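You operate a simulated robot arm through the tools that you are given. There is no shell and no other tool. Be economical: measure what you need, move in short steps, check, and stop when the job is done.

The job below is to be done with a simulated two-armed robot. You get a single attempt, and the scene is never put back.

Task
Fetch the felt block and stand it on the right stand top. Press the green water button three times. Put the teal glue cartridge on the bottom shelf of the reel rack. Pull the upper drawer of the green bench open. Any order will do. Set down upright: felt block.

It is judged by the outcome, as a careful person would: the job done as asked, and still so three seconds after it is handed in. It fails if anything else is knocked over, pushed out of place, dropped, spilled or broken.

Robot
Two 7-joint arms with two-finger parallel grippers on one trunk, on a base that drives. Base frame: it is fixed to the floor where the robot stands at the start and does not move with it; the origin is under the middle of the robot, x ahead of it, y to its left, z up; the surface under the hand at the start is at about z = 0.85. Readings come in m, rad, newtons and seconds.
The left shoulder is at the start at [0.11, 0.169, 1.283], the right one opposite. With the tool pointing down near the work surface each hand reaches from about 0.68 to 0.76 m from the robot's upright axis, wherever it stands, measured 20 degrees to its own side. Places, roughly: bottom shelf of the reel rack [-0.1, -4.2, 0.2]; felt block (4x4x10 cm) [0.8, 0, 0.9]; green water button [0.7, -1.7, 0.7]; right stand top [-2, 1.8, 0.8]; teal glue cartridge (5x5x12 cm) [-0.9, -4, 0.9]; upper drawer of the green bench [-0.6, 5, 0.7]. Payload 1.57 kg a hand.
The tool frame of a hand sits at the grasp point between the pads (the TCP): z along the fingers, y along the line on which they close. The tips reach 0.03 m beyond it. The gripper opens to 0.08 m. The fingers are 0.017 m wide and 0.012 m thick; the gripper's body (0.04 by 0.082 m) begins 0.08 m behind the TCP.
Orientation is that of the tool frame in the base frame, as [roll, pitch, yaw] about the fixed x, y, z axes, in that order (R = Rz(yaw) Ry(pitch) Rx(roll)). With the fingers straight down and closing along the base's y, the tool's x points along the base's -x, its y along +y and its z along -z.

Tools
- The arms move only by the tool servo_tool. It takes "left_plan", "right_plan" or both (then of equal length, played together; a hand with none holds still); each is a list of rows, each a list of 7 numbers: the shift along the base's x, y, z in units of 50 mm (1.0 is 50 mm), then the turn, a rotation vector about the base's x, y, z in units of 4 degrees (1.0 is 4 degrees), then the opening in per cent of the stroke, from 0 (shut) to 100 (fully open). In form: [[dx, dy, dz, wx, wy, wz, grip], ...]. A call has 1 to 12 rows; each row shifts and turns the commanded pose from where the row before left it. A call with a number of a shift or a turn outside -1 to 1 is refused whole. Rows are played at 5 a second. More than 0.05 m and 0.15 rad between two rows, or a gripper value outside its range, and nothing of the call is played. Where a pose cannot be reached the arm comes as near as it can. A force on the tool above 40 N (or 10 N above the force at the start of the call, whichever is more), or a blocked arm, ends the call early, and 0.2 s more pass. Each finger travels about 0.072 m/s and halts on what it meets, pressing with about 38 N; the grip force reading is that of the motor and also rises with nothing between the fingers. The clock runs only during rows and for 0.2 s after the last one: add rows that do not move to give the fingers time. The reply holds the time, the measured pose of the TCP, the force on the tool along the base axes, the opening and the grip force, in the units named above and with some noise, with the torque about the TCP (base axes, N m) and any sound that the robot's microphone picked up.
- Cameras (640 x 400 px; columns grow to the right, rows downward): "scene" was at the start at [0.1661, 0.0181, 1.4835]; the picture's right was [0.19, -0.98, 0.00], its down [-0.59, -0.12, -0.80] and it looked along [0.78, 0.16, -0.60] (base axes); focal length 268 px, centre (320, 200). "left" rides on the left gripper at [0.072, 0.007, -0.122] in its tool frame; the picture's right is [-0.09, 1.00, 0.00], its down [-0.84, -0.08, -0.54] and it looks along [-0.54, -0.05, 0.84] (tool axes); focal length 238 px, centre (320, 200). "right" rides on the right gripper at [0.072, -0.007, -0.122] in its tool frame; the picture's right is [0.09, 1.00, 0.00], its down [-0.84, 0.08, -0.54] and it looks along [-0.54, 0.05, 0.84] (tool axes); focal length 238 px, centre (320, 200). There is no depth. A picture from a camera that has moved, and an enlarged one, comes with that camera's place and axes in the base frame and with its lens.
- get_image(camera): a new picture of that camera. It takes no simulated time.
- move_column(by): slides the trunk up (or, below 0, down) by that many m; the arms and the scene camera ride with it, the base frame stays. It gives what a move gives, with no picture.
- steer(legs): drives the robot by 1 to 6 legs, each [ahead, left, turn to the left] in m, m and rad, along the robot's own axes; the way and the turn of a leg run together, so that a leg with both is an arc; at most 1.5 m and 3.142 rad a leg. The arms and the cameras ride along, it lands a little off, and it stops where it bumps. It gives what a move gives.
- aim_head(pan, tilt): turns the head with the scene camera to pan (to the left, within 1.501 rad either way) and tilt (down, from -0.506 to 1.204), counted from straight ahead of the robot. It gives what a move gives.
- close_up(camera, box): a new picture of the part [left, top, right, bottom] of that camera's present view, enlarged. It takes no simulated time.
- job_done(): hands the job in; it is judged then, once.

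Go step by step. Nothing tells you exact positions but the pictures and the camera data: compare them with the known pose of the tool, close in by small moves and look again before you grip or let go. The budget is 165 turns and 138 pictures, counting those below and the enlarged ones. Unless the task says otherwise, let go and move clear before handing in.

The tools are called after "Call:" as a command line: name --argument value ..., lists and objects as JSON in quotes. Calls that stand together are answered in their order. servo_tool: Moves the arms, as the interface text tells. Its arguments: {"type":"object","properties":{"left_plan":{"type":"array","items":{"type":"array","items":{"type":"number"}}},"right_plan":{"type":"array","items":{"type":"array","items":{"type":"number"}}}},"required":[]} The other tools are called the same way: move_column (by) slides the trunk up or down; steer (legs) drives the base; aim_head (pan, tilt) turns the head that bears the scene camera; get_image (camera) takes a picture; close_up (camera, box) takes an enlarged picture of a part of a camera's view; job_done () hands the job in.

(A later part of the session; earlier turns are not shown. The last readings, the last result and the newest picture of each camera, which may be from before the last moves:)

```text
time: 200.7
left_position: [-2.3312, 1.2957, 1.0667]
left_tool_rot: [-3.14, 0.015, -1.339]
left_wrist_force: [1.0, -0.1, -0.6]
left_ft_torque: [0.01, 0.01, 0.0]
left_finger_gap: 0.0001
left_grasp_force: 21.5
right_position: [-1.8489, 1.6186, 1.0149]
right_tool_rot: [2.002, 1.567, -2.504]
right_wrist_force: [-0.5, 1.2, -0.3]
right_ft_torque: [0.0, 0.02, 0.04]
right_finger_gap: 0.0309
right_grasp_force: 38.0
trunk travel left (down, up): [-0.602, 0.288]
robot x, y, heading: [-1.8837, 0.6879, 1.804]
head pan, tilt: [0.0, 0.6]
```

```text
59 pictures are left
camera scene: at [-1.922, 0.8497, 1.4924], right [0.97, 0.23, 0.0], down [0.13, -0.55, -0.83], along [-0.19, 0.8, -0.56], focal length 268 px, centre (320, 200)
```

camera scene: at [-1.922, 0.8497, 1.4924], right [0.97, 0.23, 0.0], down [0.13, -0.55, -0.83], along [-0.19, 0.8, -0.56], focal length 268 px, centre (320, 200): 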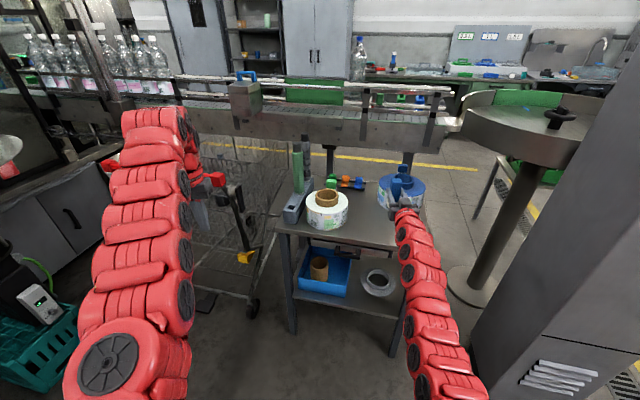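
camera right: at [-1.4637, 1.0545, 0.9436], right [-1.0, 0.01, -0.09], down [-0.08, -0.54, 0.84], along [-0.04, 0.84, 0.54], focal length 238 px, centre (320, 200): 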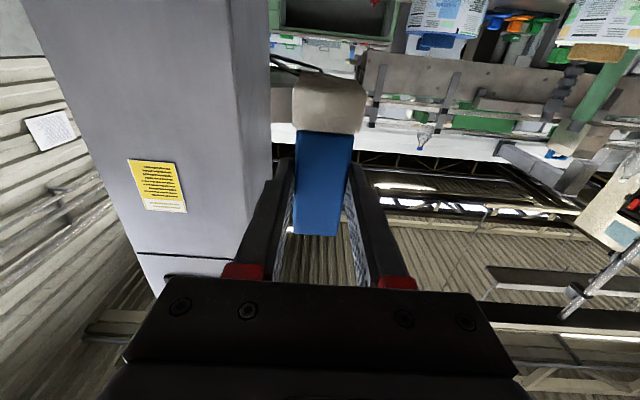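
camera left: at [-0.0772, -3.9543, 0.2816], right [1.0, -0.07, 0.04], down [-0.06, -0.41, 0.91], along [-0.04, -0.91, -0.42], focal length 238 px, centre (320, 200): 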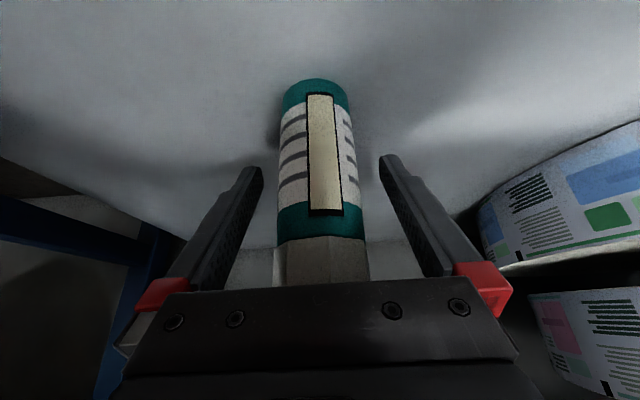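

Call:
close_up --camera "scene" --box '[260, 150, 450, 270]'

Call:
get_image --camera "left"

```text
3.33 times, centred on (355, 210) of scene
camera zoom: at [-1.922, 0.8497, 1.4924], right [0.97, 0.23, 0.0], down [0.13, -0.55, -0.83], along [-0.19, 0.8, -0.56], focal length 894 px, centre (203, 167)
```

zoom: 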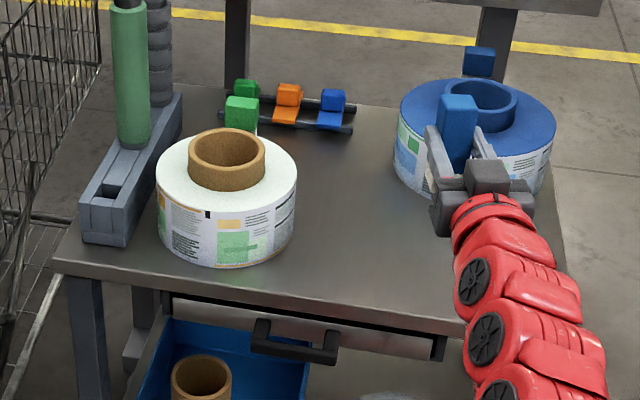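

```text
57 pictures are left
camera left: at [-2.3198, 1.2222, 1.1867], right [-0.99, -0.14, 0.0], down [-0.12, 0.82, 0.55], along [-0.08, 0.55, -0.83], focal length 238 px, centre (320, 200)
```

left: 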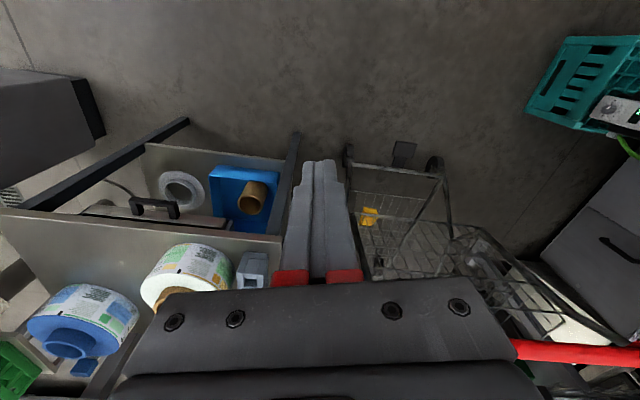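

Target spot [-1.87, 1.68] is clear of both tapes. Shifting there and lowering with the trunk.

Call:
servo_tool --right_plan '[[-0.2, 0.6, 0, 0, 0, 0, 0], [-0.2, 0.64, 0, 0, 0, 0, 0], [0, 0, 0, 0, 0, 0, 0]]'

Call:
move_column --by -0.13

Call:
close_up --camera "scene" --box '[260, 110, 450, 230]'

Call:
get_image --camera "right"

```text
time: 201.5
left_position: [-2.3274, 1.2962, 1.0677]
left_tool_rot: [3.141, 0.015, -1.34]
left_wrist_force: [-0.1, 0.1, 0.2]
left_ft_torque: [0.02, 0.02, 0.06]
left_finger_gap: 0.0
left_grasp_force: 21.8
right_position: [-1.8664, 1.6717, 1.0139]
right_tool_rot: [1.964, 1.565, -2.539]
right_wrist_force: [0.1, -0.1, -0.7]
right_ft_torque: [-0.03, -0.03, 0.04]
right_finger_gap: 0.0308
right_grasp_force: 38.3
right hand out of reach, approached as far as the arm can: row 2
trunk travel left (down, up): [-0.602, 0.288]
robot x, y, heading: [-1.8818, 0.6826, 1.8]
head pan, tilt: [0.0, 0.6]
```

```text
time: 203.1
left_position: [-2.3307, 1.2945, 0.9372]
left_tool_rot: [-3.14, 0.014, -1.34]
left_wrist_force: [0.8, 0.7, -0.7]
left_ft_torque: [0.01, -0.03, -0.01]
left_finger_gap: 0.0001
left_grasp_force: 21.5
right_position: [-1.8701, 1.6709, 0.8856]
right_tool_rot: [2.076, 1.567, -2.431]
right_wrist_force: [0.5, -0.2, -0.1]
right_ft_torque: [-0.02, -0.02, 0.02]
right_finger_gap: 0.0311
right_grasp_force: 37.9
trunk travel left (down, up): [-0.472, 0.418]
robot x, y, heading: [-1.8848, 0.6849, 1.802]
head pan, tilt: [0.0, 0.6]
```

```text
3.33 times, centred on (355, 170) of scene
camera zoom: at [-1.9219, 0.8492, 1.3624], right [0.97, 0.23, 0.0], down [0.13, -0.55, -0.83], along [-0.19, 0.8, -0.56], focal length 894 px, centre (203, 300)
```

zoom: 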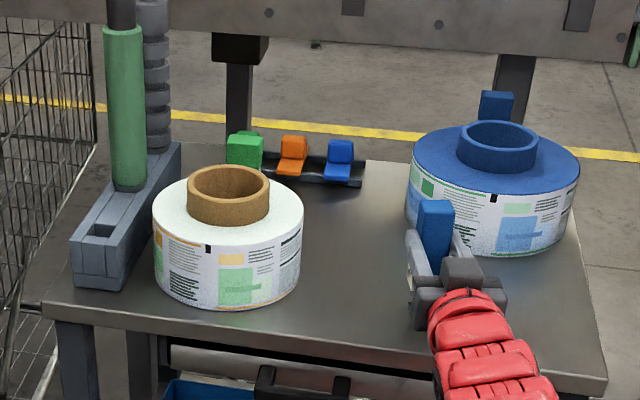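

```text
55 pictures are left
camera right: at [-1.8376, 1.553, 0.8138], right [-0.97, -0.21, -0.09], down [0.04, -0.54, 0.84], along [-0.22, 0.81, 0.54], focal length 238 px, centre (320, 200)
```

right: 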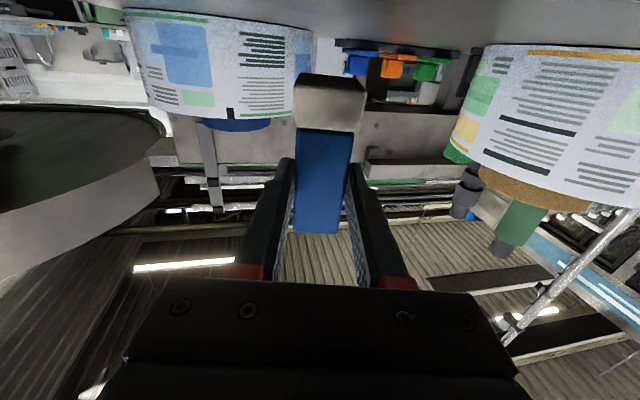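

The block is just over the stand's front edge; driving 5 cm further in before lowering.

Call:
steer --legs '[[0.05, 0, 0]]'

Call:
move_column --by -0.025

Call:
close_up --camera "scene" --box '[330, 130, 450, 230]'

Call:
get_image --camera "right"

```text
time: 204.1
left_position: [-2.3406, 1.3428, 0.9341]
left_tool_rot: [-3.14, 0.012, -1.341]
left_wrist_force: [0.2, 0.3, -0.3]
left_ft_torque: [0.0, 0.0, 0.0]
left_finger_gap: 0.0001
left_grasp_force: 21.5
right_position: [-1.8795, 1.7175, 0.8805]
right_tool_rot: [2.782, 1.557, -1.725]
right_wrist_force: [0.0, -0.8, -1.0]
right_ft_torque: [-0.04, -0.02, 0.0]
right_finger_gap: 0.0308
right_grasp_force: 38.3
trunk travel left (down, up): [-0.472, 0.418]
robot x, y, heading: [-1.8948, 0.7301, 1.802]
head pan, tilt: [0.0, 0.6]
stopped in leg 1: the force on the tool passed its limit at 286 N (the readings are from after the stop); the commanded pose is now the measured one
```

```text
time: 204.6
left_position: [-2.3401, 1.3382, 0.9228]
left_tool_rot: [-3.137, 0.018, -1.343]
left_wrist_force: [0.5, -0.2, 1.0]
left_ft_torque: [0.02, 0.05, 0.01]
left_finger_gap: 0.0
left_grasp_force: 21.3
right_position: [-1.8798, 1.7139, 0.8825]
right_tool_rot: [0.11, 1.559, 1.887]
right_wrist_force: [0.5, -33.1, 17.4]
right_ft_torque: [-4.65, -0.92, -1.26]
right_finger_gap: 0.0309
right_grasp_force: 38.6
trunk travel left (down, up): [-0.456, 0.434]
robot x, y, heading: [-1.8972, 0.7321, 1.798]
head pan, tilt: [0.0, 0.6]
stopped: the force on the tool passed its limit at 49 N (the readings are from after the stop); the commanded pose is now the measured one
```

```text
4.00 times, centred on (390, 180) of scene
camera zoom: at [-1.9322, 0.8886, 1.3469], right [0.97, 0.23, 0.0], down [0.13, -0.55, -0.83], along [-0.19, 0.81, -0.56], focal length 1073 px, centre (40, 280)
```

zoom: 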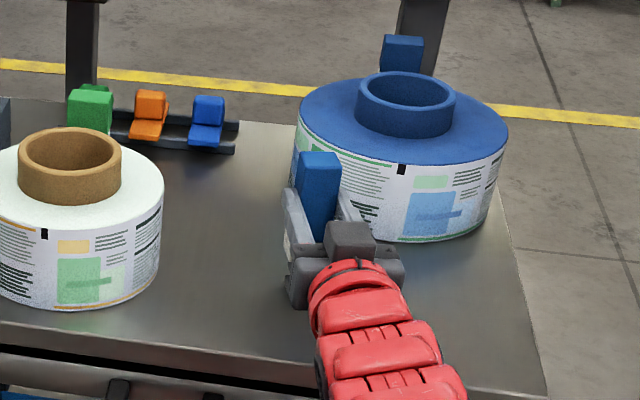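

```text
53 pictures are left
camera right: at [-1.8478, 1.5967, 0.8078], right [-0.97, -0.2, -0.09], down [0.04, -0.56, 0.83], along [-0.22, 0.81, 0.55], focal length 238 px, centre (320, 200)
```

right: 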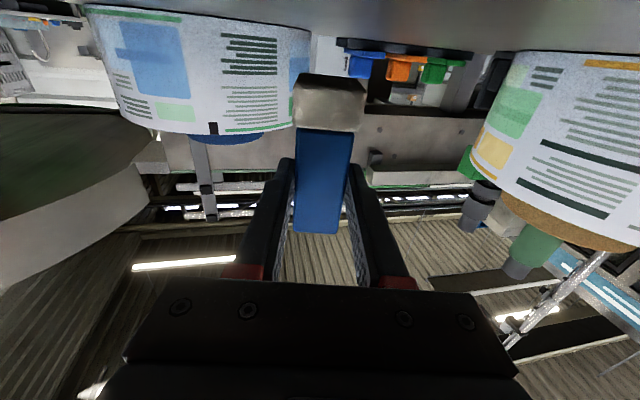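

The hand camera touched the stand's front edge, so the top is really at z≈0.80 with its edge at y≈1.60. Backing 5 cm (block is still well over the top there) and re-checking that nothing moved.

Call:
steer --legs '[[-0.05, 0, 0]]'

Call:
get_image --camera "scene"

Call:
close_up --camera "scene" --box '[260, 110, 450, 230]'

```text
time: 205.5
left_position: [-2.3281, 1.2932, 0.9197]
left_tool_rot: [-3.14, 0.013, -1.341]
left_wrist_force: [0.4, -1.0, -0.7]
left_ft_torque: [0.04, 0.02, 0.05]
left_finger_gap: 0.0001
left_grasp_force: 21.3
right_position: [-1.8679, 1.6693, 0.8763]
right_tool_rot: [0.345, 1.562, 2.12]
right_wrist_force: [-0.6, 0.0, -1.0]
right_ft_torque: [-0.03, 0.02, -0.03]
right_finger_gap: 0.0311
right_grasp_force: 37.8
trunk travel left (down, up): [-0.456, 0.434]
robot x, y, heading: [-1.8827, 0.684, 1.798]
head pan, tilt: [0.0, 0.6]
```

```text
52 pictures are left
camera scene: at [-1.9208, 0.8462, 1.3463], right [0.97, 0.23, 0.0], down [0.13, -0.55, -0.83], along [-0.19, 0.8, -0.56], focal length 268 px, centre (320, 200)
```

scene: 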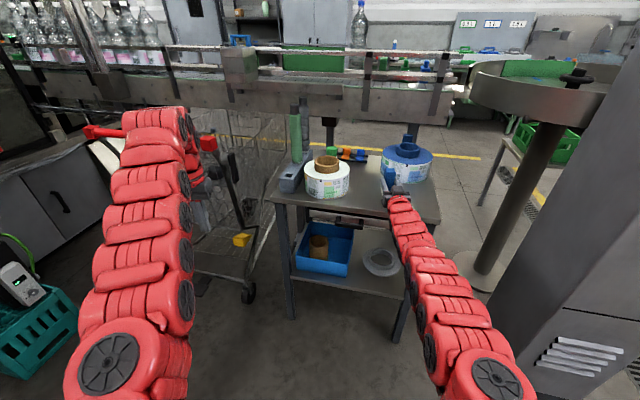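

```text
3.33 times, centred on (355, 170) of scene
camera zoom: at [-1.9208, 0.8462, 1.3463], right [0.97, 0.23, 0.0], down [0.13, -0.55, -0.83], along [-0.19, 0.8, -0.56], focal length 894 px, centre (203, 300)
```

zoom: 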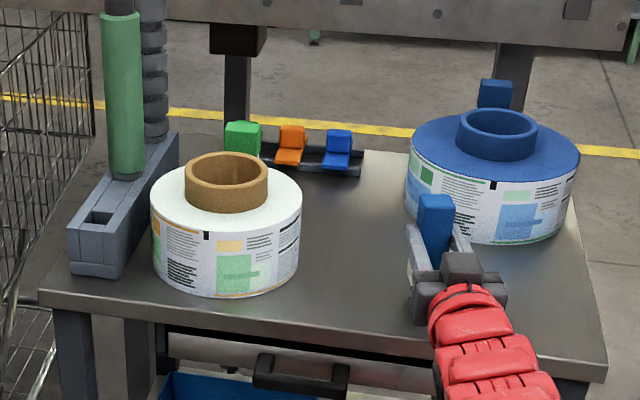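

Stand and items unchanged. Lowering in small trunk steps until contact.

Call:
move_column --by -0.006

Call:
move_column --by -0.006

Call:
get_image --camera "right"

```text
time: 206.1
left_position: [-2.3292, 1.2945, 0.9138]
left_tool_rot: [-3.14, 0.012, -1.341]
left_wrist_force: [-0.9, -0.1, -0.2]
left_ft_torque: [0.0, -0.02, 0.01]
left_finger_gap: 0.0
left_grasp_force: 21.2
right_position: [-1.8672, 1.6699, 0.8697]
right_tool_rot: [0.373, 1.564, 2.15]
right_wrist_force: [0.3, -0.3, 0.3]
right_ft_torque: [-0.01, -0.01, -0.01]
right_finger_gap: 0.031
right_grasp_force: 37.9
trunk travel left (down, up): [-0.45, 0.44]
robot x, y, heading: [-1.8827, 0.6801, 1.803]
head pan, tilt: [0.0, 0.6]
```

```text
time: 206.6
left_position: [-2.3284, 1.2947, 0.9072]
left_tool_rot: [-3.139, 0.012, -1.343]
left_wrist_force: [-0.4, 0.0, 0.7]
left_ft_torque: [0.04, -0.02, 0.02]
left_finger_gap: 0.0
left_grasp_force: 20.8
right_position: [-1.8683, 1.6711, 0.8637]
right_tool_rot: [0.423, 1.566, 2.2]
right_wrist_force: [0.2, -0.1, 0.3]
right_ft_torque: [-0.02, -0.01, -0.02]
right_finger_gap: 0.0309
right_grasp_force: 38.1
trunk travel left (down, up): [-0.444, 0.446]
robot x, y, heading: [-1.8823, 0.6818, 1.789]
head pan, tilt: [0.0, 0.6]
```

```text
50 pictures are left
camera right: at [-1.8361, 1.5531, 0.7902], right [-0.97, -0.2, -0.09], down [0.04, -0.55, 0.83], along [-0.22, 0.81, 0.54], focal length 238 px, centre (320, 200)
```

right: 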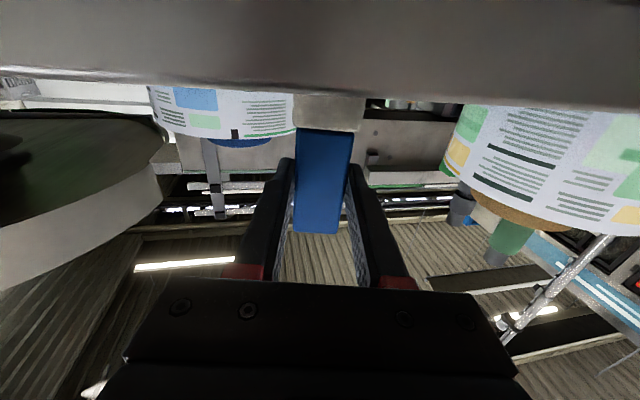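

Call:
move_column --by -0.005

Call:
move_column --by -0.004

```text
time: 207.2
left_position: [-2.3284, 1.2949, 0.9016]
left_tool_rot: [-3.14, 0.013, -1.343]
left_wrist_force: [-0.7, 0.3, -0.1]
left_ft_torque: [0.0, 0.0, 0.0]
left_finger_gap: 0.0
left_grasp_force: 21.2
right_position: [-1.8679, 1.6717, 0.8588]
right_tool_rot: [0.444, 1.567, 2.22]
right_wrist_force: [-0.2, -0.6, 0.3]
right_ft_torque: [-0.02, 0.0, 0.0]
right_finger_gap: 0.0311
right_grasp_force: 37.7
trunk travel left (down, up): [-0.439, 0.451]
robot x, y, heading: [-1.8857, 0.6802, 1.8]
head pan, tilt: [0.0, 0.6]
```

```text
time: 207.7
left_position: [-2.3291, 1.2928, 0.8985]
left_tool_rot: [-3.14, 0.014, -1.342]
left_wrist_force: [-0.3, 0.1, 0.3]
left_ft_torque: [-0.01, -0.03, -0.01]
left_finger_gap: 0.0
left_grasp_force: 21.2
right_position: [-1.8676, 1.6713, 0.8581]
right_tool_rot: [0.177, 1.56, 1.955]
right_wrist_force: [0.5, 3.9, 10.2]
right_ft_torque: [0.57, 0.06, -0.01]
right_finger_gap: 0.0308
right_grasp_force: 37.7
trunk travel left (down, up): [-0.435, 0.455]
robot x, y, heading: [-1.882, 0.6796, 1.799]
head pan, tilt: [0.0, 0.6]
```

Contact at about 10 N with the block's base on the stand. Opening the fingers slowly.

Call:
servo_tool --right_plan '[[0, 0, 0, 0, 0, 0, 42], [0, 0, 0, 0, 0, 0, 48], [0, 0, 0, 0, 0, 0, 60], [0, 0, 0, 0, 0, 0, 100], [0, 0, 0, 0, 0, 0, 100], [0, 0, 0, 0, 0, 0, 100]]'

Call:
get_image --camera "right"

Call:
close_up --camera "scene" --box '[330, 110, 450, 200]'

```text
time: 209.1
left_position: [-2.3286, 1.2943, 0.898]
left_tool_rot: [-3.141, 0.011, -1.342]
left_wrist_force: [-0.6, 0.2, -0.1]
left_ft_torque: [-0.03, -0.02, 0.04]
left_finger_gap: 0.0
left_grasp_force: 21.5
right_position: [-1.868, 1.6705, 0.8547]
right_tool_rot: [0.43, 1.564, 2.205]
right_wrist_force: [1.3, -0.4, 0.2]
right_ft_torque: [-0.01, -0.01, 0.0]
right_finger_gap: 0.0799
right_grasp_force: 0.1
trunk travel left (down, up): [-0.435, 0.455]
robot x, y, heading: [-1.8846, 0.6816, 1.806]
head pan, tilt: [0.0, 0.6]
```

```text
49 pictures are left
camera right: at [-1.8361, 1.5531, 0.7811], right [-0.97, -0.2, -0.09], down [0.04, -0.55, 0.83], along [-0.22, 0.81, 0.54], focal length 238 px, centre (320, 200)
```

right: 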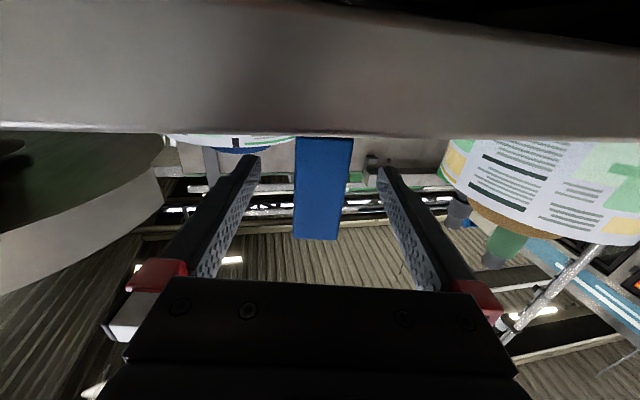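

```text
4.44 times, centred on (390, 155) of scene
camera zoom: at [-1.9212, 0.8481, 1.3251], right [0.97, 0.23, 0.0], down [0.13, -0.55, -0.82], along [-0.19, 0.8, -0.57], focal length 1192 px, centre (9, 400)
```

zoom: 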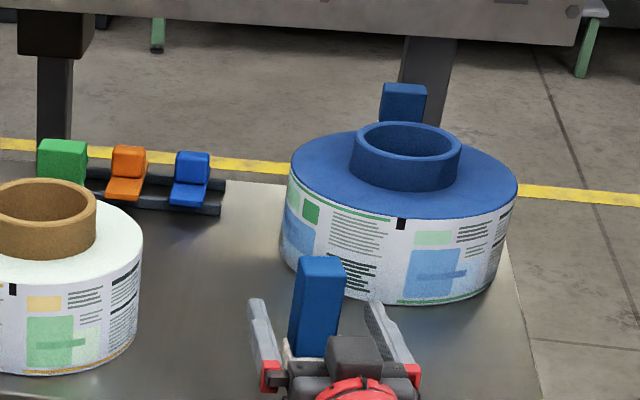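

The block stands on its own. Backing straight out and checking.

Call:
steer --legs '[[-0.15, 0, 0], [-0.35, 0, 0]]'

Call:
get_image --camera "scene"

Call:
close_up --camera "scene" --box '[250, 100, 420, 220]'

```text
time: 212.4
left_position: [-2.2142, 0.8044, 0.8992]
left_tool_rot: [-3.14, 0.012, -1.343]
left_wrist_force: [0.0, -0.1, 0.0]
left_ft_torque: [0.0, -0.01, 0.01]
left_finger_gap: 0.0
left_grasp_force: 21.1
right_position: [-1.7514, 1.1807, 0.8542]
right_tool_rot: [0.36, 1.565, 2.133]
right_wrist_force: [-0.1, -0.4, 0.2]
right_ft_torque: [-0.04, 0.0, 0.0]
right_finger_gap: 0.08
right_grasp_force: 0.1
trunk travel left (down, up): [-0.435, 0.455]
robot x, y, heading: [-1.7683, 0.1938, 1.795]
head pan, tilt: [0.0, 0.6]
```

```text
47 pictures are left
camera scene: at [-1.8067, 0.358, 1.3252], right [0.97, 0.23, 0.0], down [0.13, -0.55, -0.83], along [-0.19, 0.8, -0.56], focal length 268 px, centre (320, 200)
```

scene: 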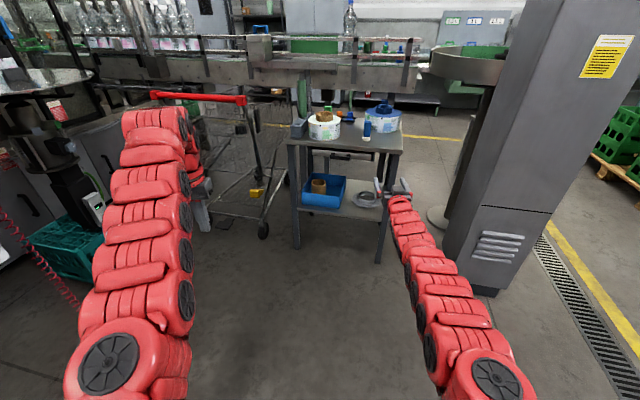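

```text
3.33 times, centred on (335, 160) of scene
camera zoom: at [-1.8067, 0.358, 1.3252], right [0.97, 0.23, 0.0], down [0.13, -0.55, -0.83], along [-0.19, 0.8, -0.56], focal length 894 px, centre (270, 333)
```

zoom: 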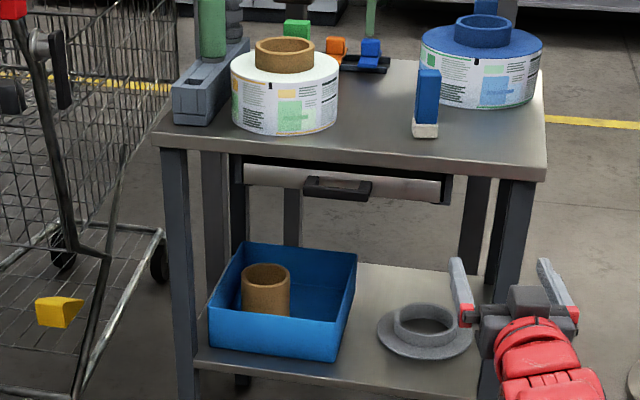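

The felt block stands upright on the right stand. Now to the green bench: raise the trunk for clearance and go around via the aisle at x≈0.

Call:
move_column --by 0.25

Call:
steer --legs '[[-0.15, 0, 0], [0, 0, -0.225], [0, -0.9, 0], [0, -0.85, 0]]'

Call:
aim_head --pan 0.0 --tilt 0.25

Call:
get_image --camera "scene"

```text
time: 214.9
left_position: [-2.2139, 0.8048, 1.1478]
left_tool_rot: [-3.14, 0.011, -1.345]
left_wrist_force: [0.6, 0.3, -0.8]
left_ft_torque: [0.03, -0.01, 0.01]
left_finger_gap: 0.0001
left_grasp_force: 21.2
right_position: [-1.7527, 1.181, 1.1036]
right_tool_rot: [0.407, 1.566, 2.181]
right_wrist_force: [-1.1, 0.2, 0.4]
right_ft_torque: [0.04, -0.01, 0.06]
right_finger_gap: 0.0802
right_grasp_force: 0.1
trunk travel left (down, up): [-0.685, 0.205]
robot x, y, heading: [-1.7725, 0.1945, 1.797]
head pan, tilt: [0.0, 0.6]
```

```text
time: 225.6
left_position: [-0.277, 0.7473, 1.1482]
left_tool_rot: [-3.139, 0.012, -1.565]
left_wrist_force: [0.3, -0.4, 0.6]
left_ft_torque: [-0.02, 0.03, 0.01]
left_finger_gap: 0.0003
left_grasp_force: 21.3
right_position: [0.2562, 1.0106, 1.1042]
right_tool_rot: [0.393, 1.564, 1.946]
right_wrist_force: [0.0, 1.2, -0.1]
right_ft_torque: [-0.01, -0.04, -0.05]
right_finger_gap: 0.0799
right_grasp_force: 0.1
trunk travel left (down, up): [-0.685, 0.205]
robot x, y, heading: [0.0203, 0.0494, 1.572]
head pan, tilt: [0.0, 0.6]
```

```text
time: 226.4
left_position: [-0.2765, 0.7475, 1.1482]
left_tool_rot: [-3.141, 0.011, -1.566]
left_wrist_force: [0.6, -0.2, 0.1]
left_ft_torque: [0.02, 0.0, -0.01]
left_finger_gap: 0.0002
left_grasp_force: 21.4
right_position: [0.2556, 1.0115, 1.1052]
right_tool_rot: [0.382, 1.564, 1.936]
right_wrist_force: [-0.8, -0.3, 0.5]
right_ft_torque: [0.0, -0.01, -0.01]
right_finger_gap: 0.08
right_grasp_force: 0.0
trunk travel left (down, up): [-0.685, 0.205]
robot x, y, heading: [0.0184, 0.0476, 1.576]
head pan, tilt: [0.0, 0.25]
```

```text
45 pictures are left
camera scene: at [0.0214, 0.226, 1.6072], right [1.0, 0.01, 0.0], down [0.0, -0.25, -0.97], along [-0.01, 0.97, -0.25], focal length 268 px, centre (320, 200)
```

scene: 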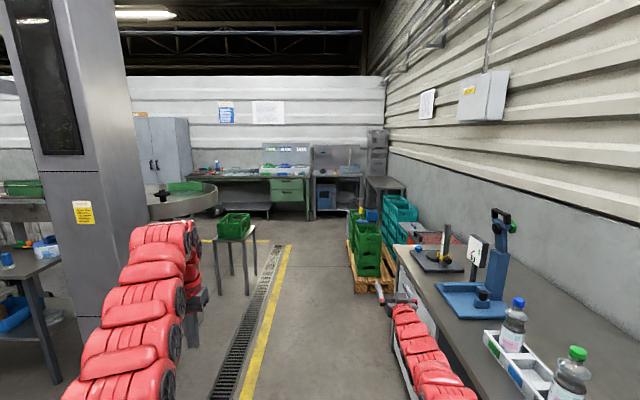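

The aisle is clear between the stool and the pallet. Driving along x≈-0.2 toward the green bench.

Call:
steer --legs '[[0.1, 0.22, 0], [1.3, 0, 0], [1.3, 0, 0]]'

Call:
aim_head --pan 0.25 --tilt 0.4

Call:
get_image --camera "scene"

```text
time: 240.5
left_position: [-0.5217, 3.4522, 1.148]
left_tool_rot: [-3.14, 0.011, -1.567]
left_wrist_force: [0.9, -0.1, 0.4]
left_ft_torque: [0.01, -0.01, 0.01]
left_finger_gap: 0.0
left_grasp_force: 21.3
right_position: [0.0114, 3.7154, 1.1044]
right_tool_rot: [0.399, 1.567, 1.952]
right_wrist_force: [-0.1, 0.2, 0.3]
right_ft_torque: [0.01, 0.0, -0.02]
right_finger_gap: 0.08
right_grasp_force: 0.0
trunk travel left (down, up): [-0.685, 0.205]
robot x, y, heading: [-0.2245, 2.7554, 1.584]
head pan, tilt: [0.0, 0.25]
```

```text
time: 241.3
left_position: [-0.5216, 3.4518, 1.1494]
left_tool_rot: [-3.138, 0.012, -1.568]
left_wrist_force: [-0.9, 0.3, 0.3]
left_ft_torque: [0.0, 0.0, -0.03]
left_finger_gap: 0.0002
left_grasp_force: 20.9
right_position: [0.0118, 3.7151, 1.1048]
right_tool_rot: [0.4, 1.564, 1.952]
right_wrist_force: [0.0, 0.5, -0.3]
right_ft_torque: [0.02, 0.0, -0.01]
right_finger_gap: 0.0796
right_grasp_force: 0.0
trunk travel left (down, up): [-0.685, 0.205]
robot x, y, heading: [-0.2217, 2.7568, 1.574]
head pan, tilt: [0.25, 0.4]
```

```text
44 pictures are left
camera scene: at [-0.2472, 2.9273, 1.5934], right [0.97, 0.25, 0.0], down [0.1, -0.38, -0.92], along [-0.23, 0.89, -0.39], focal length 268 px, centre (320, 200)
```

scene: 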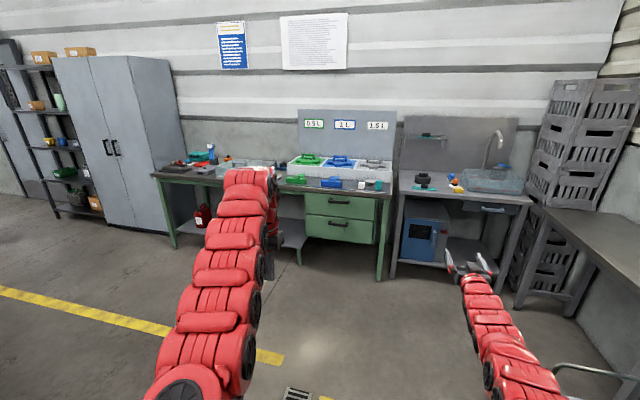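

Call:
close_up --camera "scene" --box '[270, 160, 430, 280]'

```text
3.33 times, centred on (350, 220) of scene
camera zoom: at [-0.2472, 2.9273, 1.5934], right [0.97, 0.25, 0.0], down [0.1, -0.38, -0.92], along [-0.23, 0.89, -0.39], focal length 894 px, centre (220, 133)
```

zoom: 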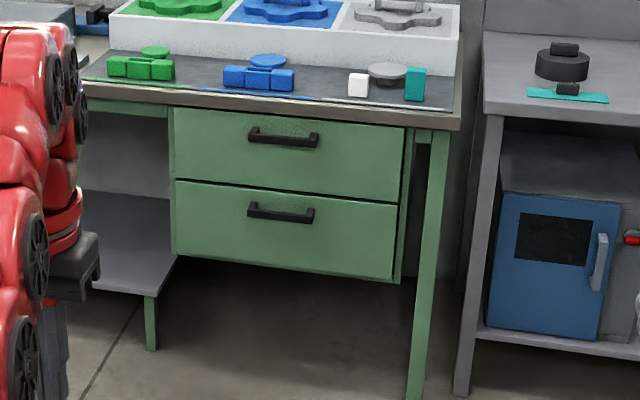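

The upper drawer's handle is a horizontal black bar near [-0.61, 4.98, 0.70]. I'll roll the right hand 90° so the fingers close vertically on it.

Call:
servo_tool --right_plan '[[0, 0, 0, 0, 1, 0, 100], [0, 0, 0, 0, 1, 0, 100], [0, 0, 0, 0, 1, 0, 100], [0, 0, 0, 0, 1, 0, 100], [0, 0, 0, 0, 1, 0, 100], [0, 0, 0, 0, 1, 0, 100], [0, 0, 0, 0, 1, 0, 100], [0, 0, 0, 0, 1, 0, 100], [0, 0, 0, 0, 1, 0, 100], [0, 0, 0, 0, 1, 0, 100], [0, 0, 0, 0, 1, 0, 100], [0, 0, 0, 0, 1, 0, 100]]'

Call:
servo_tool --right_plan '[[0, 0, 0, 0, 1, 0, 100], [0, 0, 0, 0, 1, 0, 100], [0, 0, 0, 0, 1, 0, 100], [0, 0, 0, 0, 1, 0, 100], [0, 0, 0, 0, 1, 0, 100], [0, 0, 0, 0, 1, 0, 100], [0, 0, 0, 0, 1, 0, 100], [0, 0, 0, 0, 1, 0, 100], [0, 0, 0, 0, 1, 0, 100], [0, 0, 0, 0, 1, 0, 100], [0, 0, 0, 0, 0.5, 0, 100]]'

Call:
get_image --camera "right"

```text
time: 243.9
left_position: [-0.5221, 3.4513, 1.1474]
left_tool_rot: [-3.141, 0.013, -1.567]
left_wrist_force: [0.5, -0.2, -0.3]
left_ft_torque: [0.05, 0.0, 0.01]
left_finger_gap: 0.0002
left_grasp_force: 21.0
right_position: [0.0132, 3.716, 1.1045]
right_tool_rot: [1.587, 0.73, 3.135]
right_wrist_force: [-0.6, -1.1, -0.1]
right_ft_torque: [0.0, 0.0, 0.03]
right_finger_gap: 0.0797
right_grasp_force: 0.0
trunk travel left (down, up): [-0.685, 0.205]
robot x, y, heading: [-0.2245, 2.7541, 1.578]
head pan, tilt: [0.25, 0.4]
```

```text
time: 246.3
left_position: [-0.5226, 3.4523, 1.1482]
left_tool_rot: [-3.14, 0.012, -1.57]
left_wrist_force: [0.5, -0.5, 0.0]
left_ft_torque: [0.03, -0.02, -0.03]
left_finger_gap: 0.0001
left_grasp_force: 21.7
right_position: [0.012, 3.7156, 1.1045]
right_tool_rot: [1.59, -0.004, 3.135]
right_wrist_force: [0.0, -0.3, -0.6]
right_ft_torque: [0.03, 0.0, 0.02]
right_finger_gap: 0.08
right_grasp_force: 0.0
trunk travel left (down, up): [-0.685, 0.205]
robot x, y, heading: [-0.2233, 2.7564, 1.572]
head pan, tilt: [0.25, 0.4]
```

```text
42 pictures are left
camera right: at [-0.0603, 3.5939, 1.0999], right [-0.09, 0.02, 1.0], down [0.83, -0.55, 0.09], along [0.55, 0.84, 0.03], focal length 238 px, centre (320, 200)
```

right: 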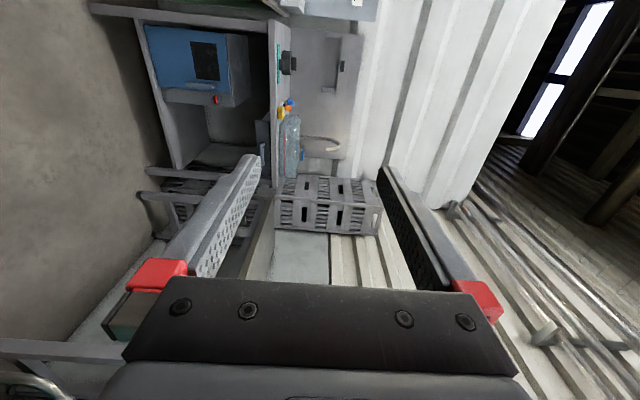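

Roll achieved; the hand points at +y with fingers closing vertically. Driving forward then left to a staging position in front of the drawer, then lowering.

Call:
steer --legs '[[0.95, 0, 0], [0, 0.62, 0]]'

Call:
move_column --by -0.38

Call:
aim_head --pan -0.15 --tilt 0.5

Call:
get_image --camera "scene"

Call:
get_image --camera "right"

```text
time: 254.4
left_position: [-1.1438, 4.4129, 1.1486]
left_tool_rot: [-3.14, 0.012, -1.573]
left_wrist_force: [-0.6, 0.1, 0.6]
left_ft_torque: [0.02, 0.01, 0.02]
left_finger_gap: 0.0
left_grasp_force: 21.5
right_position: [-0.608, 4.676, 1.1037]
right_tool_rot: [1.59, -0.002, 3.133]
right_wrist_force: [0.4, 0.5, -0.1]
right_ft_torque: [0.01, 0.0, 0.02]
right_finger_gap: 0.08
right_grasp_force: 0.0
trunk travel left (down, up): [-0.685, 0.205]
robot x, y, heading: [-0.8506, 3.7173, 1.566]
head pan, tilt: [0.25, 0.4]
```

```text
time: 258.0
left_position: [-1.1451, 4.4135, 0.7735]
left_tool_rot: [3.138, 0.035, -1.573]
left_wrist_force: [-0.6, -0.1, -0.5]
left_ft_torque: [-0.02, 0.01, 0.0]
left_finger_gap: 0.0001
left_grasp_force: 21.0
right_position: [-0.6076, 4.6743, 0.7275]
right_tool_rot: [1.585, -0.002, 3.132]
right_wrist_force: [1.1, 0.2, 0.2]
right_ft_torque: [0.01, 0.02, 0.03]
right_finger_gap: 0.0801
right_grasp_force: 0.2
trunk travel left (down, up): [-0.305, 0.585]
robot x, y, heading: [-0.8462, 3.713, 1.572]
head pan, tilt: [0.25, 0.4]
```

```text
time: 258.9
left_position: [-1.146, 4.4134, 0.7733]
left_tool_rot: [3.139, 0.033, -1.573]
left_wrist_force: [0.5, -0.1, -0.2]
left_ft_torque: [0.0, 0.01, 0.0]
left_finger_gap: 0.0003
left_grasp_force: 21.0
right_position: [-0.6067, 4.6734, 0.7285]
right_tool_rot: [1.587, -0.002, 3.131]
right_wrist_force: [-0.3, -0.1, -0.6]
right_ft_torque: [0.03, 0.0, -0.03]
right_finger_gap: 0.0799
right_grasp_force: 0.1
trunk travel left (down, up): [-0.305, 0.585]
robot x, y, heading: [-0.8498, 3.7117, 1.569]
head pan, tilt: [-0.15, 0.499]
```

```text
41 pictures are left
camera scene: at [-0.8351, 3.8887, 1.2043], right [0.99, -0.15, 0.0], down [-0.07, -0.48, -0.88], along [0.13, 0.87, -0.48], focal length 268 px, centre (320, 200)
```

scene: 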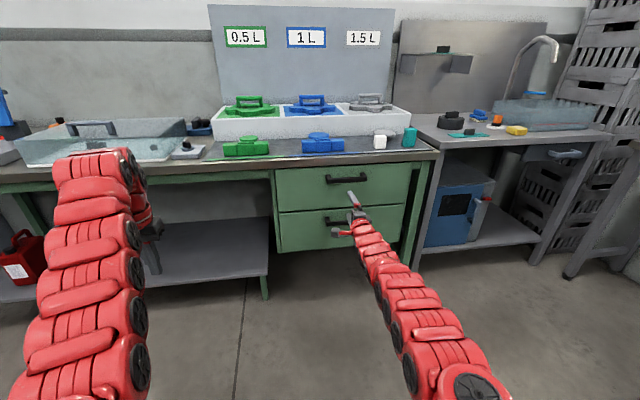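

```text
40 pictures are left
camera right: at [-0.68, 4.5523, 0.7219], right [-0.09, 0.02, 1.0], down [0.83, -0.55, 0.08], along [0.55, 0.84, 0.04], focal length 238 px, centre (320, 200)
```

right: 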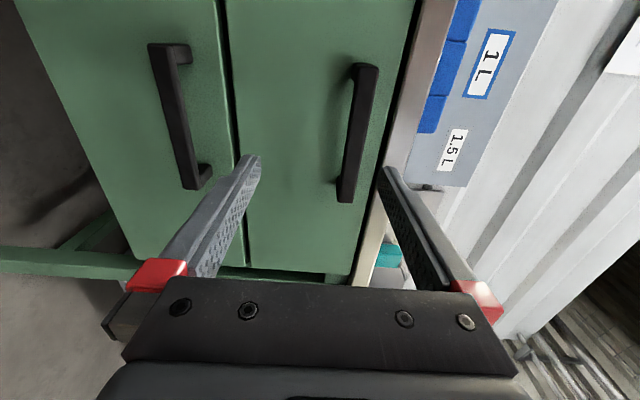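

Upper handle centre triangulates to [-0.588, 4.838, 0.767]. Aligning height and moving closer, fingers partly open.

Call:
servo_tool --right_plan '[[0.2, 0, 0.4, 0, 0, 0, 65], [0.18, 0, 0.36, 0, 0, 0, 65], [0, 0, 0, 0, 0, 0, 65]]'

Call:
steer --legs '[[0.09, 0, 0]]'

Call:
get_image --camera "right"

Call:
close_up --camera "scene" --box '[280, 120, 440, 240]'

```text
time: 259.7
left_position: [-1.1454, 4.4132, 0.7723]
left_tool_rot: [3.137, 0.032, -1.573]
left_wrist_force: [-0.1, 0.8, 0.1]
left_ft_torque: [0.03, 0.0, -0.01]
left_finger_gap: 0.0
left_grasp_force: 21.3
right_position: [-0.5881, 4.6712, 0.7651]
right_tool_rot: [1.587, -0.002, 3.131]
right_wrist_force: [0.0, -0.4, -0.4]
right_ft_torque: [-0.01, -0.01, 0.02]
right_finger_gap: 0.0517
right_grasp_force: 0.0
trunk travel left (down, up): [-0.305, 0.585]
robot x, y, heading: [-0.8472, 3.7102, 1.569]
head pan, tilt: [-0.15, 0.499]
```

```text
time: 260.8
left_position: [-1.1482, 4.4986, 0.7725]
left_tool_rot: [3.138, 0.034, -1.562]
left_wrist_force: [0.5, -0.1, -0.5]
left_ft_torque: [0.01, 0.0, 0.0]
left_finger_gap: 0.0
left_grasp_force: 21.4
right_position: [-0.5944, 4.7611, 0.7653]
right_tool_rot: [1.589, -0.001, 3.14]
right_wrist_force: [-0.7, -0.9, 0.3]
right_ft_torque: [0.02, -0.01, 0.02]
right_finger_gap: 0.0521
right_grasp_force: 0.0
trunk travel left (down, up): [-0.305, 0.585]
robot x, y, heading: [-0.845, 3.7989, 1.576]
head pan, tilt: [-0.15, 0.499]
```

```text
39 pictures are left
camera right: at [-0.6647, 4.6387, 0.7606], right [-0.09, 0.02, 1.0], down [0.84, -0.54, 0.08], along [0.54, 0.84, 0.04], focal length 238 px, centre (320, 200)
```

right: 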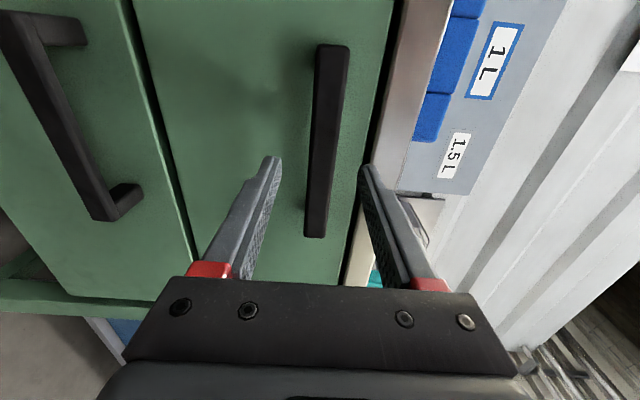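

```text
3.33 times, centred on (360, 180) of scene
camera zoom: at [-0.8332, 3.9753, 1.2044], right [0.99, -0.14, 0.0], down [-0.07, -0.48, -0.88], along [0.13, 0.87, -0.48], focal length 894 px, centre (187, 267)
```

zoom: 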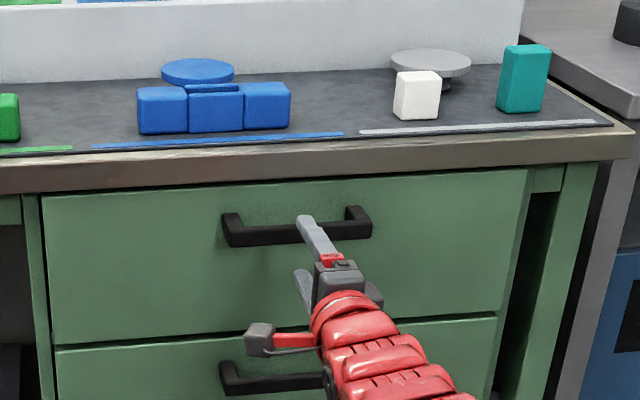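

Handle is centred between the fingers. Advancing 6 cm and checking.

Call:
steer --legs '[[0.06, 0, 0]]'

Call:
get_image --camera "right"

```text
time: 261.8
left_position: [-1.1555, 4.5666, 0.7789]
left_tool_rot: [3.126, 0.08, -1.56]
left_wrist_force: [-0.7, 0.3, -1.0]
left_ft_torque: [0.0, -0.05, -0.03]
left_finger_gap: 0.0
left_grasp_force: 21.3
right_position: [-0.5982, 4.8215, 0.7688]
right_tool_rot: [1.584, -0.003, 3.14]
right_wrist_force: [-0.5, -0.2, -0.8]
right_ft_torque: [0.02, 0.04, -0.05]
right_finger_gap: 0.0519
right_grasp_force: 0.0
trunk travel left (down, up): [-0.305, 0.585]
robot x, y, heading: [-0.8485, 3.8609, 1.582]
head pan, tilt: [-0.15, 0.499]
```

```text
37 pictures are left
camera right: at [-0.6686, 4.6993, 0.7631], right [-0.09, 0.01, 1.0], down [0.84, -0.54, 0.08], along [0.54, 0.84, 0.04], focal length 238 px, centre (320, 200)
```

right: 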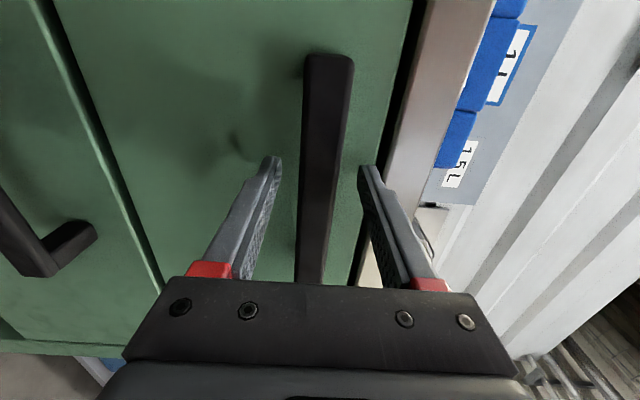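

Bar lies between the fingers. Closing, and checking the left arm too since its pose shifted slightly.

Call:
servo_tool --right_plan '[[0, 0, 0, 0, 0, 0, 0], [0, 0, 0, 0, 0, 0, 0], [0, 0, 0, 0, 0, 0, 0], [0, 0, 0, 0, 0, 0, 0]]'

Call:
aim_head --pan 0.15 --tilt 0.6

Call:
get_image --camera "scene"

Call:
get_image --camera "left"

```text
time: 262.8
left_position: [-1.1574, 4.5756, 0.7835]
left_tool_rot: [3.112, 0.126, -1.564]
left_wrist_force: [-0.3, -1.1, 0.5]
left_ft_torque: [-0.03, -0.01, 0.01]
left_finger_gap: 0.0
left_grasp_force: 21.3
right_position: [-0.5959, 4.8196, 0.7676]
right_tool_rot: [1.589, 0.0, 3.141]
right_wrist_force: [-2.2, -19.3, -25.3]
right_ft_torque: [0.26, -0.38, -0.75]
right_finger_gap: 0.0217
right_grasp_force: 34.9
trunk travel left (down, up): [-0.305, 0.585]
robot x, y, heading: [-0.8457, 3.8619, 1.586]
head pan, tilt: [-0.15, 0.499]
```

```text
time: 263.6
left_position: [-1.159, 4.5753, 0.7837]
left_tool_rot: [3.112, 0.126, -1.561]
left_wrist_force: [0.0, -0.3, 0.3]
left_ft_torque: [-0.02, -0.01, -0.02]
left_finger_gap: 0.0
left_grasp_force: 21.5
right_position: [-0.5956, 4.82, 0.767]
right_tool_rot: [1.587, 0.0, -3.141]
right_wrist_force: [-4.1, -28.9, -36.6]
right_ft_torque: [0.16, -0.38, 0.03]
right_finger_gap: 0.022
right_grasp_force: 34.7
trunk travel left (down, up): [-0.305, 0.585]
robot x, y, heading: [-0.8504, 3.8601, 1.585]
head pan, tilt: [0.15, 0.6]
```

```text
36 pictures are left
camera scene: at [-0.8612, 4.0366, 1.1946], right [0.99, 0.16, 0.0], down [0.09, -0.56, -0.82], along [-0.13, 0.81, -0.57], focal length 268 px, centre (320, 200)
```

scene: 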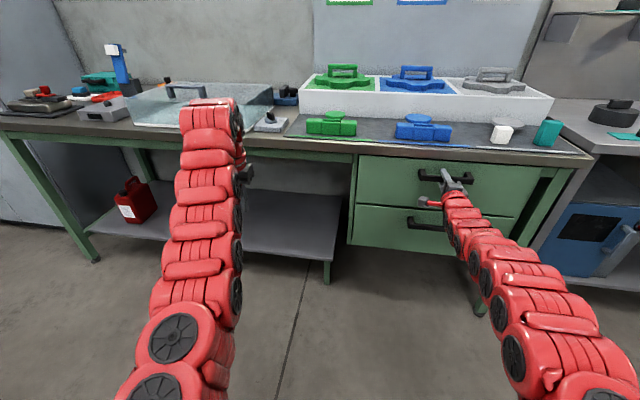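

```text
35 pictures are left
camera left: at [-1.1595, 4.4891, 0.8945], right [-1.0, 0.08, 0.04], down [0.09, 0.76, 0.64], along [0.02, 0.64, -0.77], focal length 238 px, centre (320, 200)
```

left: 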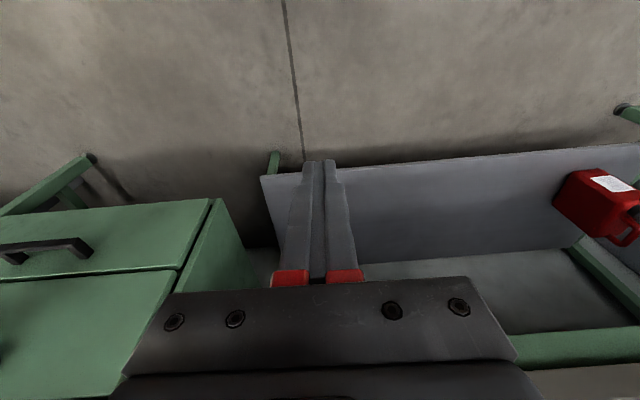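

The bar is gripped (gap 2.2 cm). Relieving the small vertical preload, then pulling gently.

Call:
servo_tool --right_plan '[[0, 0, -0.06, 0, 0, 0, 0], [0, -0.06, -0.04, 0, 0, 0, 0], [0, 0, 0, 0, 0, 0, 0]]'

Call:
steer --legs '[[-0.1, 0, 0]]'

Call:
get_image --camera "scene"

```text
time: 264.4
left_position: [-1.1591, 4.5781, 0.7824]
left_tool_rot: [3.112, 0.129, -1.561]
left_wrist_force: [-0.4, 0.4, -0.4]
left_ft_torque: [0.01, -0.07, 0.0]
left_finger_gap: 0.0
left_grasp_force: 21.0
right_position: [-0.5949, 4.8192, 0.7663]
right_tool_rot: [1.578, -0.003, -3.141]
right_wrist_force: [0.4, 7.1, -16.9]
right_ft_torque: [0.13, -0.31, 0.68]
right_finger_gap: 0.022
right_grasp_force: 34.9
trunk travel left (down, up): [-0.305, 0.585]
robot x, y, heading: [-0.8492, 3.8594, 1.579]
head pan, tilt: [0.15, 0.6]
```

```text
time: 265.5
left_position: [-1.1603, 4.4837, 0.783]
left_tool_rot: [3.113, 0.126, -1.567]
left_wrist_force: [-0.6, 0.6, -0.6]
left_ft_torque: [-0.03, -0.05, -0.01]
left_finger_gap: 0.0002
left_grasp_force: 20.9
right_position: [-0.5962, 4.7209, 0.7664]
right_tool_rot: [1.58, 0.0, 3.136]
right_wrist_force: [-3.9, -1.5, -7.5]
right_ft_torque: [0.35, 0.11, 1.06]
right_finger_gap: 0.0222
right_grasp_force: 35.5
trunk travel left (down, up): [-0.305, 0.585]
robot x, y, heading: [-0.8476, 3.7652, 1.572]
head pan, tilt: [0.15, 0.6]
```

```text
34 pictures are left
camera scene: at [-0.8668, 3.9421, 1.1948], right [0.99, 0.15, 0.0], down [0.09, -0.56, -0.82], along [-0.13, 0.81, -0.57], focal length 268 px, centre (320, 200)
```

scene: 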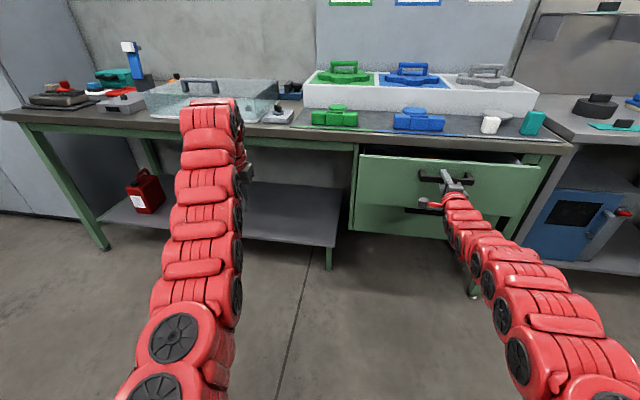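

The drawer is coming out. Pulling another 15 cm.

Call:
steer --legs '[[-0.15, 0, 0]]'

Call:
get_image --camera "scene"

```text
time: 266.9
left_position: [-1.1601, 4.3326, 0.7871]
left_tool_rot: [3.108, 0.144, -1.568]
left_wrist_force: [-0.4, 0.5, -0.1]
left_ft_torque: [-0.01, -0.03, -0.01]
left_finger_gap: 0.0002
left_grasp_force: 21.0
right_position: [-0.5951, 4.5673, 0.767]
right_tool_rot: [1.581, -0.001, 3.139]
right_wrist_force: [-9.2, -1.5, -29.5]
right_ft_torque: [0.18, -0.29, 0.48]
right_finger_gap: 0.0221
right_grasp_force: 34.4
trunk travel left (down, up): [-0.305, 0.585]
robot x, y, heading: [-0.8538, 3.6169, 1.578]
head pan, tilt: [0.15, 0.6]
```

```text
33 pictures are left
camera scene: at [-0.87, 3.7874, 1.1952], right [0.99, 0.15, 0.0], down [0.09, -0.56, -0.82], along [-0.12, 0.81, -0.57], focal length 268 px, centre (320, 200)
```

scene: 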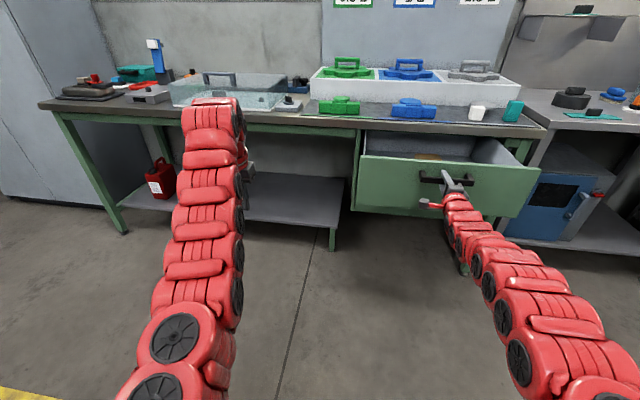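

Open about 25 cm; pulling a little more for good measure.

Call:
steer --legs '[[-0.05, 0, 0]]'

Call:
servo_tool --right_plan '[[0, 0, 0, 0, 0, 0, 40], [0, 0, 0, 0, 0, 0, 65], [0, 0, 0, 0, 0, 0, 65], [0, 0, 0, 0, 0, 0, 65]]'

Call:
get_image --camera "right"

```text
time: 267.8
left_position: [-1.1584, 4.2849, 0.7893]
left_tool_rot: [3.1, 0.161, -1.566]
left_wrist_force: [-0.2, 0.6, 0.1]
left_ft_torque: [-0.03, -0.01, -0.01]
left_finger_gap: 0.0
left_grasp_force: 21.5
right_position: [-0.597, 4.5167, 0.767]
right_tool_rot: [1.582, -0.006, 3.14]
right_wrist_force: [-13.6, -2.2, -14.3]
right_ft_torque: [0.14, -0.45, 0.26]
right_finger_gap: 0.0219
right_grasp_force: 34.8
trunk travel left (down, up): [-0.305, 0.585]
robot x, y, heading: [-0.8475, 3.563, 1.579]
head pan, tilt: [0.15, 0.6]
```

```text
time: 268.8
left_position: [-1.1549, 4.2882, 0.7942]
left_tool_rot: [3.092, 0.171, -1.568]
left_wrist_force: [-0.7, 0.0, 0.5]
left_ft_torque: [-0.01, -0.01, 0.0]
left_finger_gap: 0.0001
left_grasp_force: 21.5
right_position: [-0.5909, 4.5154, 0.7669]
right_tool_rot: [1.58, -0.01, 3.138]
right_wrist_force: [-0.6, 0.3, 0.5]
right_ft_torque: [-0.01, 0.02, 0.0]
right_finger_gap: 0.0519
right_grasp_force: 0.1
trunk travel left (down, up): [-0.305, 0.585]
robot x, y, heading: [-0.8503, 3.5681, 1.573]
head pan, tilt: [0.15, 0.6]
```

```text
32 pictures are left
camera right: at [-0.6639, 4.3931, 0.7618], right [-0.08, 0.01, 1.0], down [0.84, -0.54, 0.07], along [0.54, 0.84, 0.04], focal length 238 px, centre (320, 200)
```

right: 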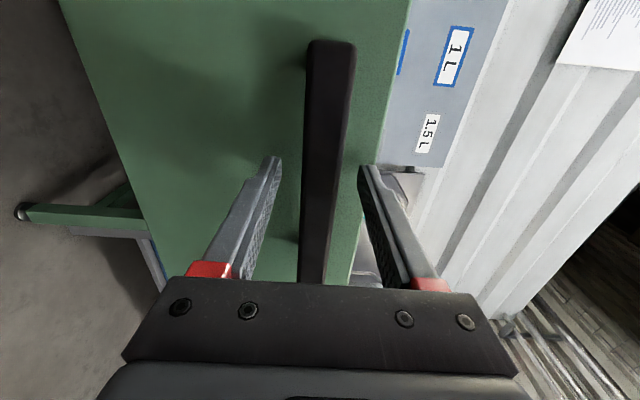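

Released. Backing off 12 cm, straight, and checking the result.

Call:
steer --legs '[[-0.12, 0, 0]]'

Call:
get_image --camera "scene"

```text
time: 270.1
left_position: [-1.1544, 4.167, 0.7958]
left_tool_rot: [3.093, 0.175, -1.571]
left_wrist_force: [-0.9, 0.0, 0.3]
left_ft_torque: [0.03, 0.01, 0.01]
left_finger_gap: 0.0
left_grasp_force: 21.6
right_position: [-0.5908, 4.3959, 0.7685]
right_tool_rot: [1.578, -0.011, 3.14]
right_wrist_force: [0.4, -0.8, 0.1]
right_ft_torque: [-0.08, -0.01, 0.04]
right_finger_gap: 0.0518
right_grasp_force: 0.1
trunk travel left (down, up): [-0.305, 0.585]
robot x, y, heading: [-0.8509, 3.4478, 1.577]
head pan, tilt: [0.15, 0.6]
```

```text
31 pictures are left
camera scene: at [-0.8695, 3.6137, 1.1962], right [0.99, 0.16, 0.01], down [0.09, -0.56, -0.83], along [-0.12, 0.82, -0.56], focal length 268 px, centre (320, 200)
```

scene: 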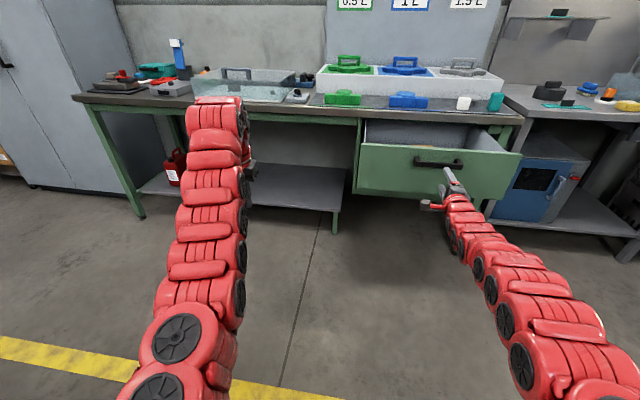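

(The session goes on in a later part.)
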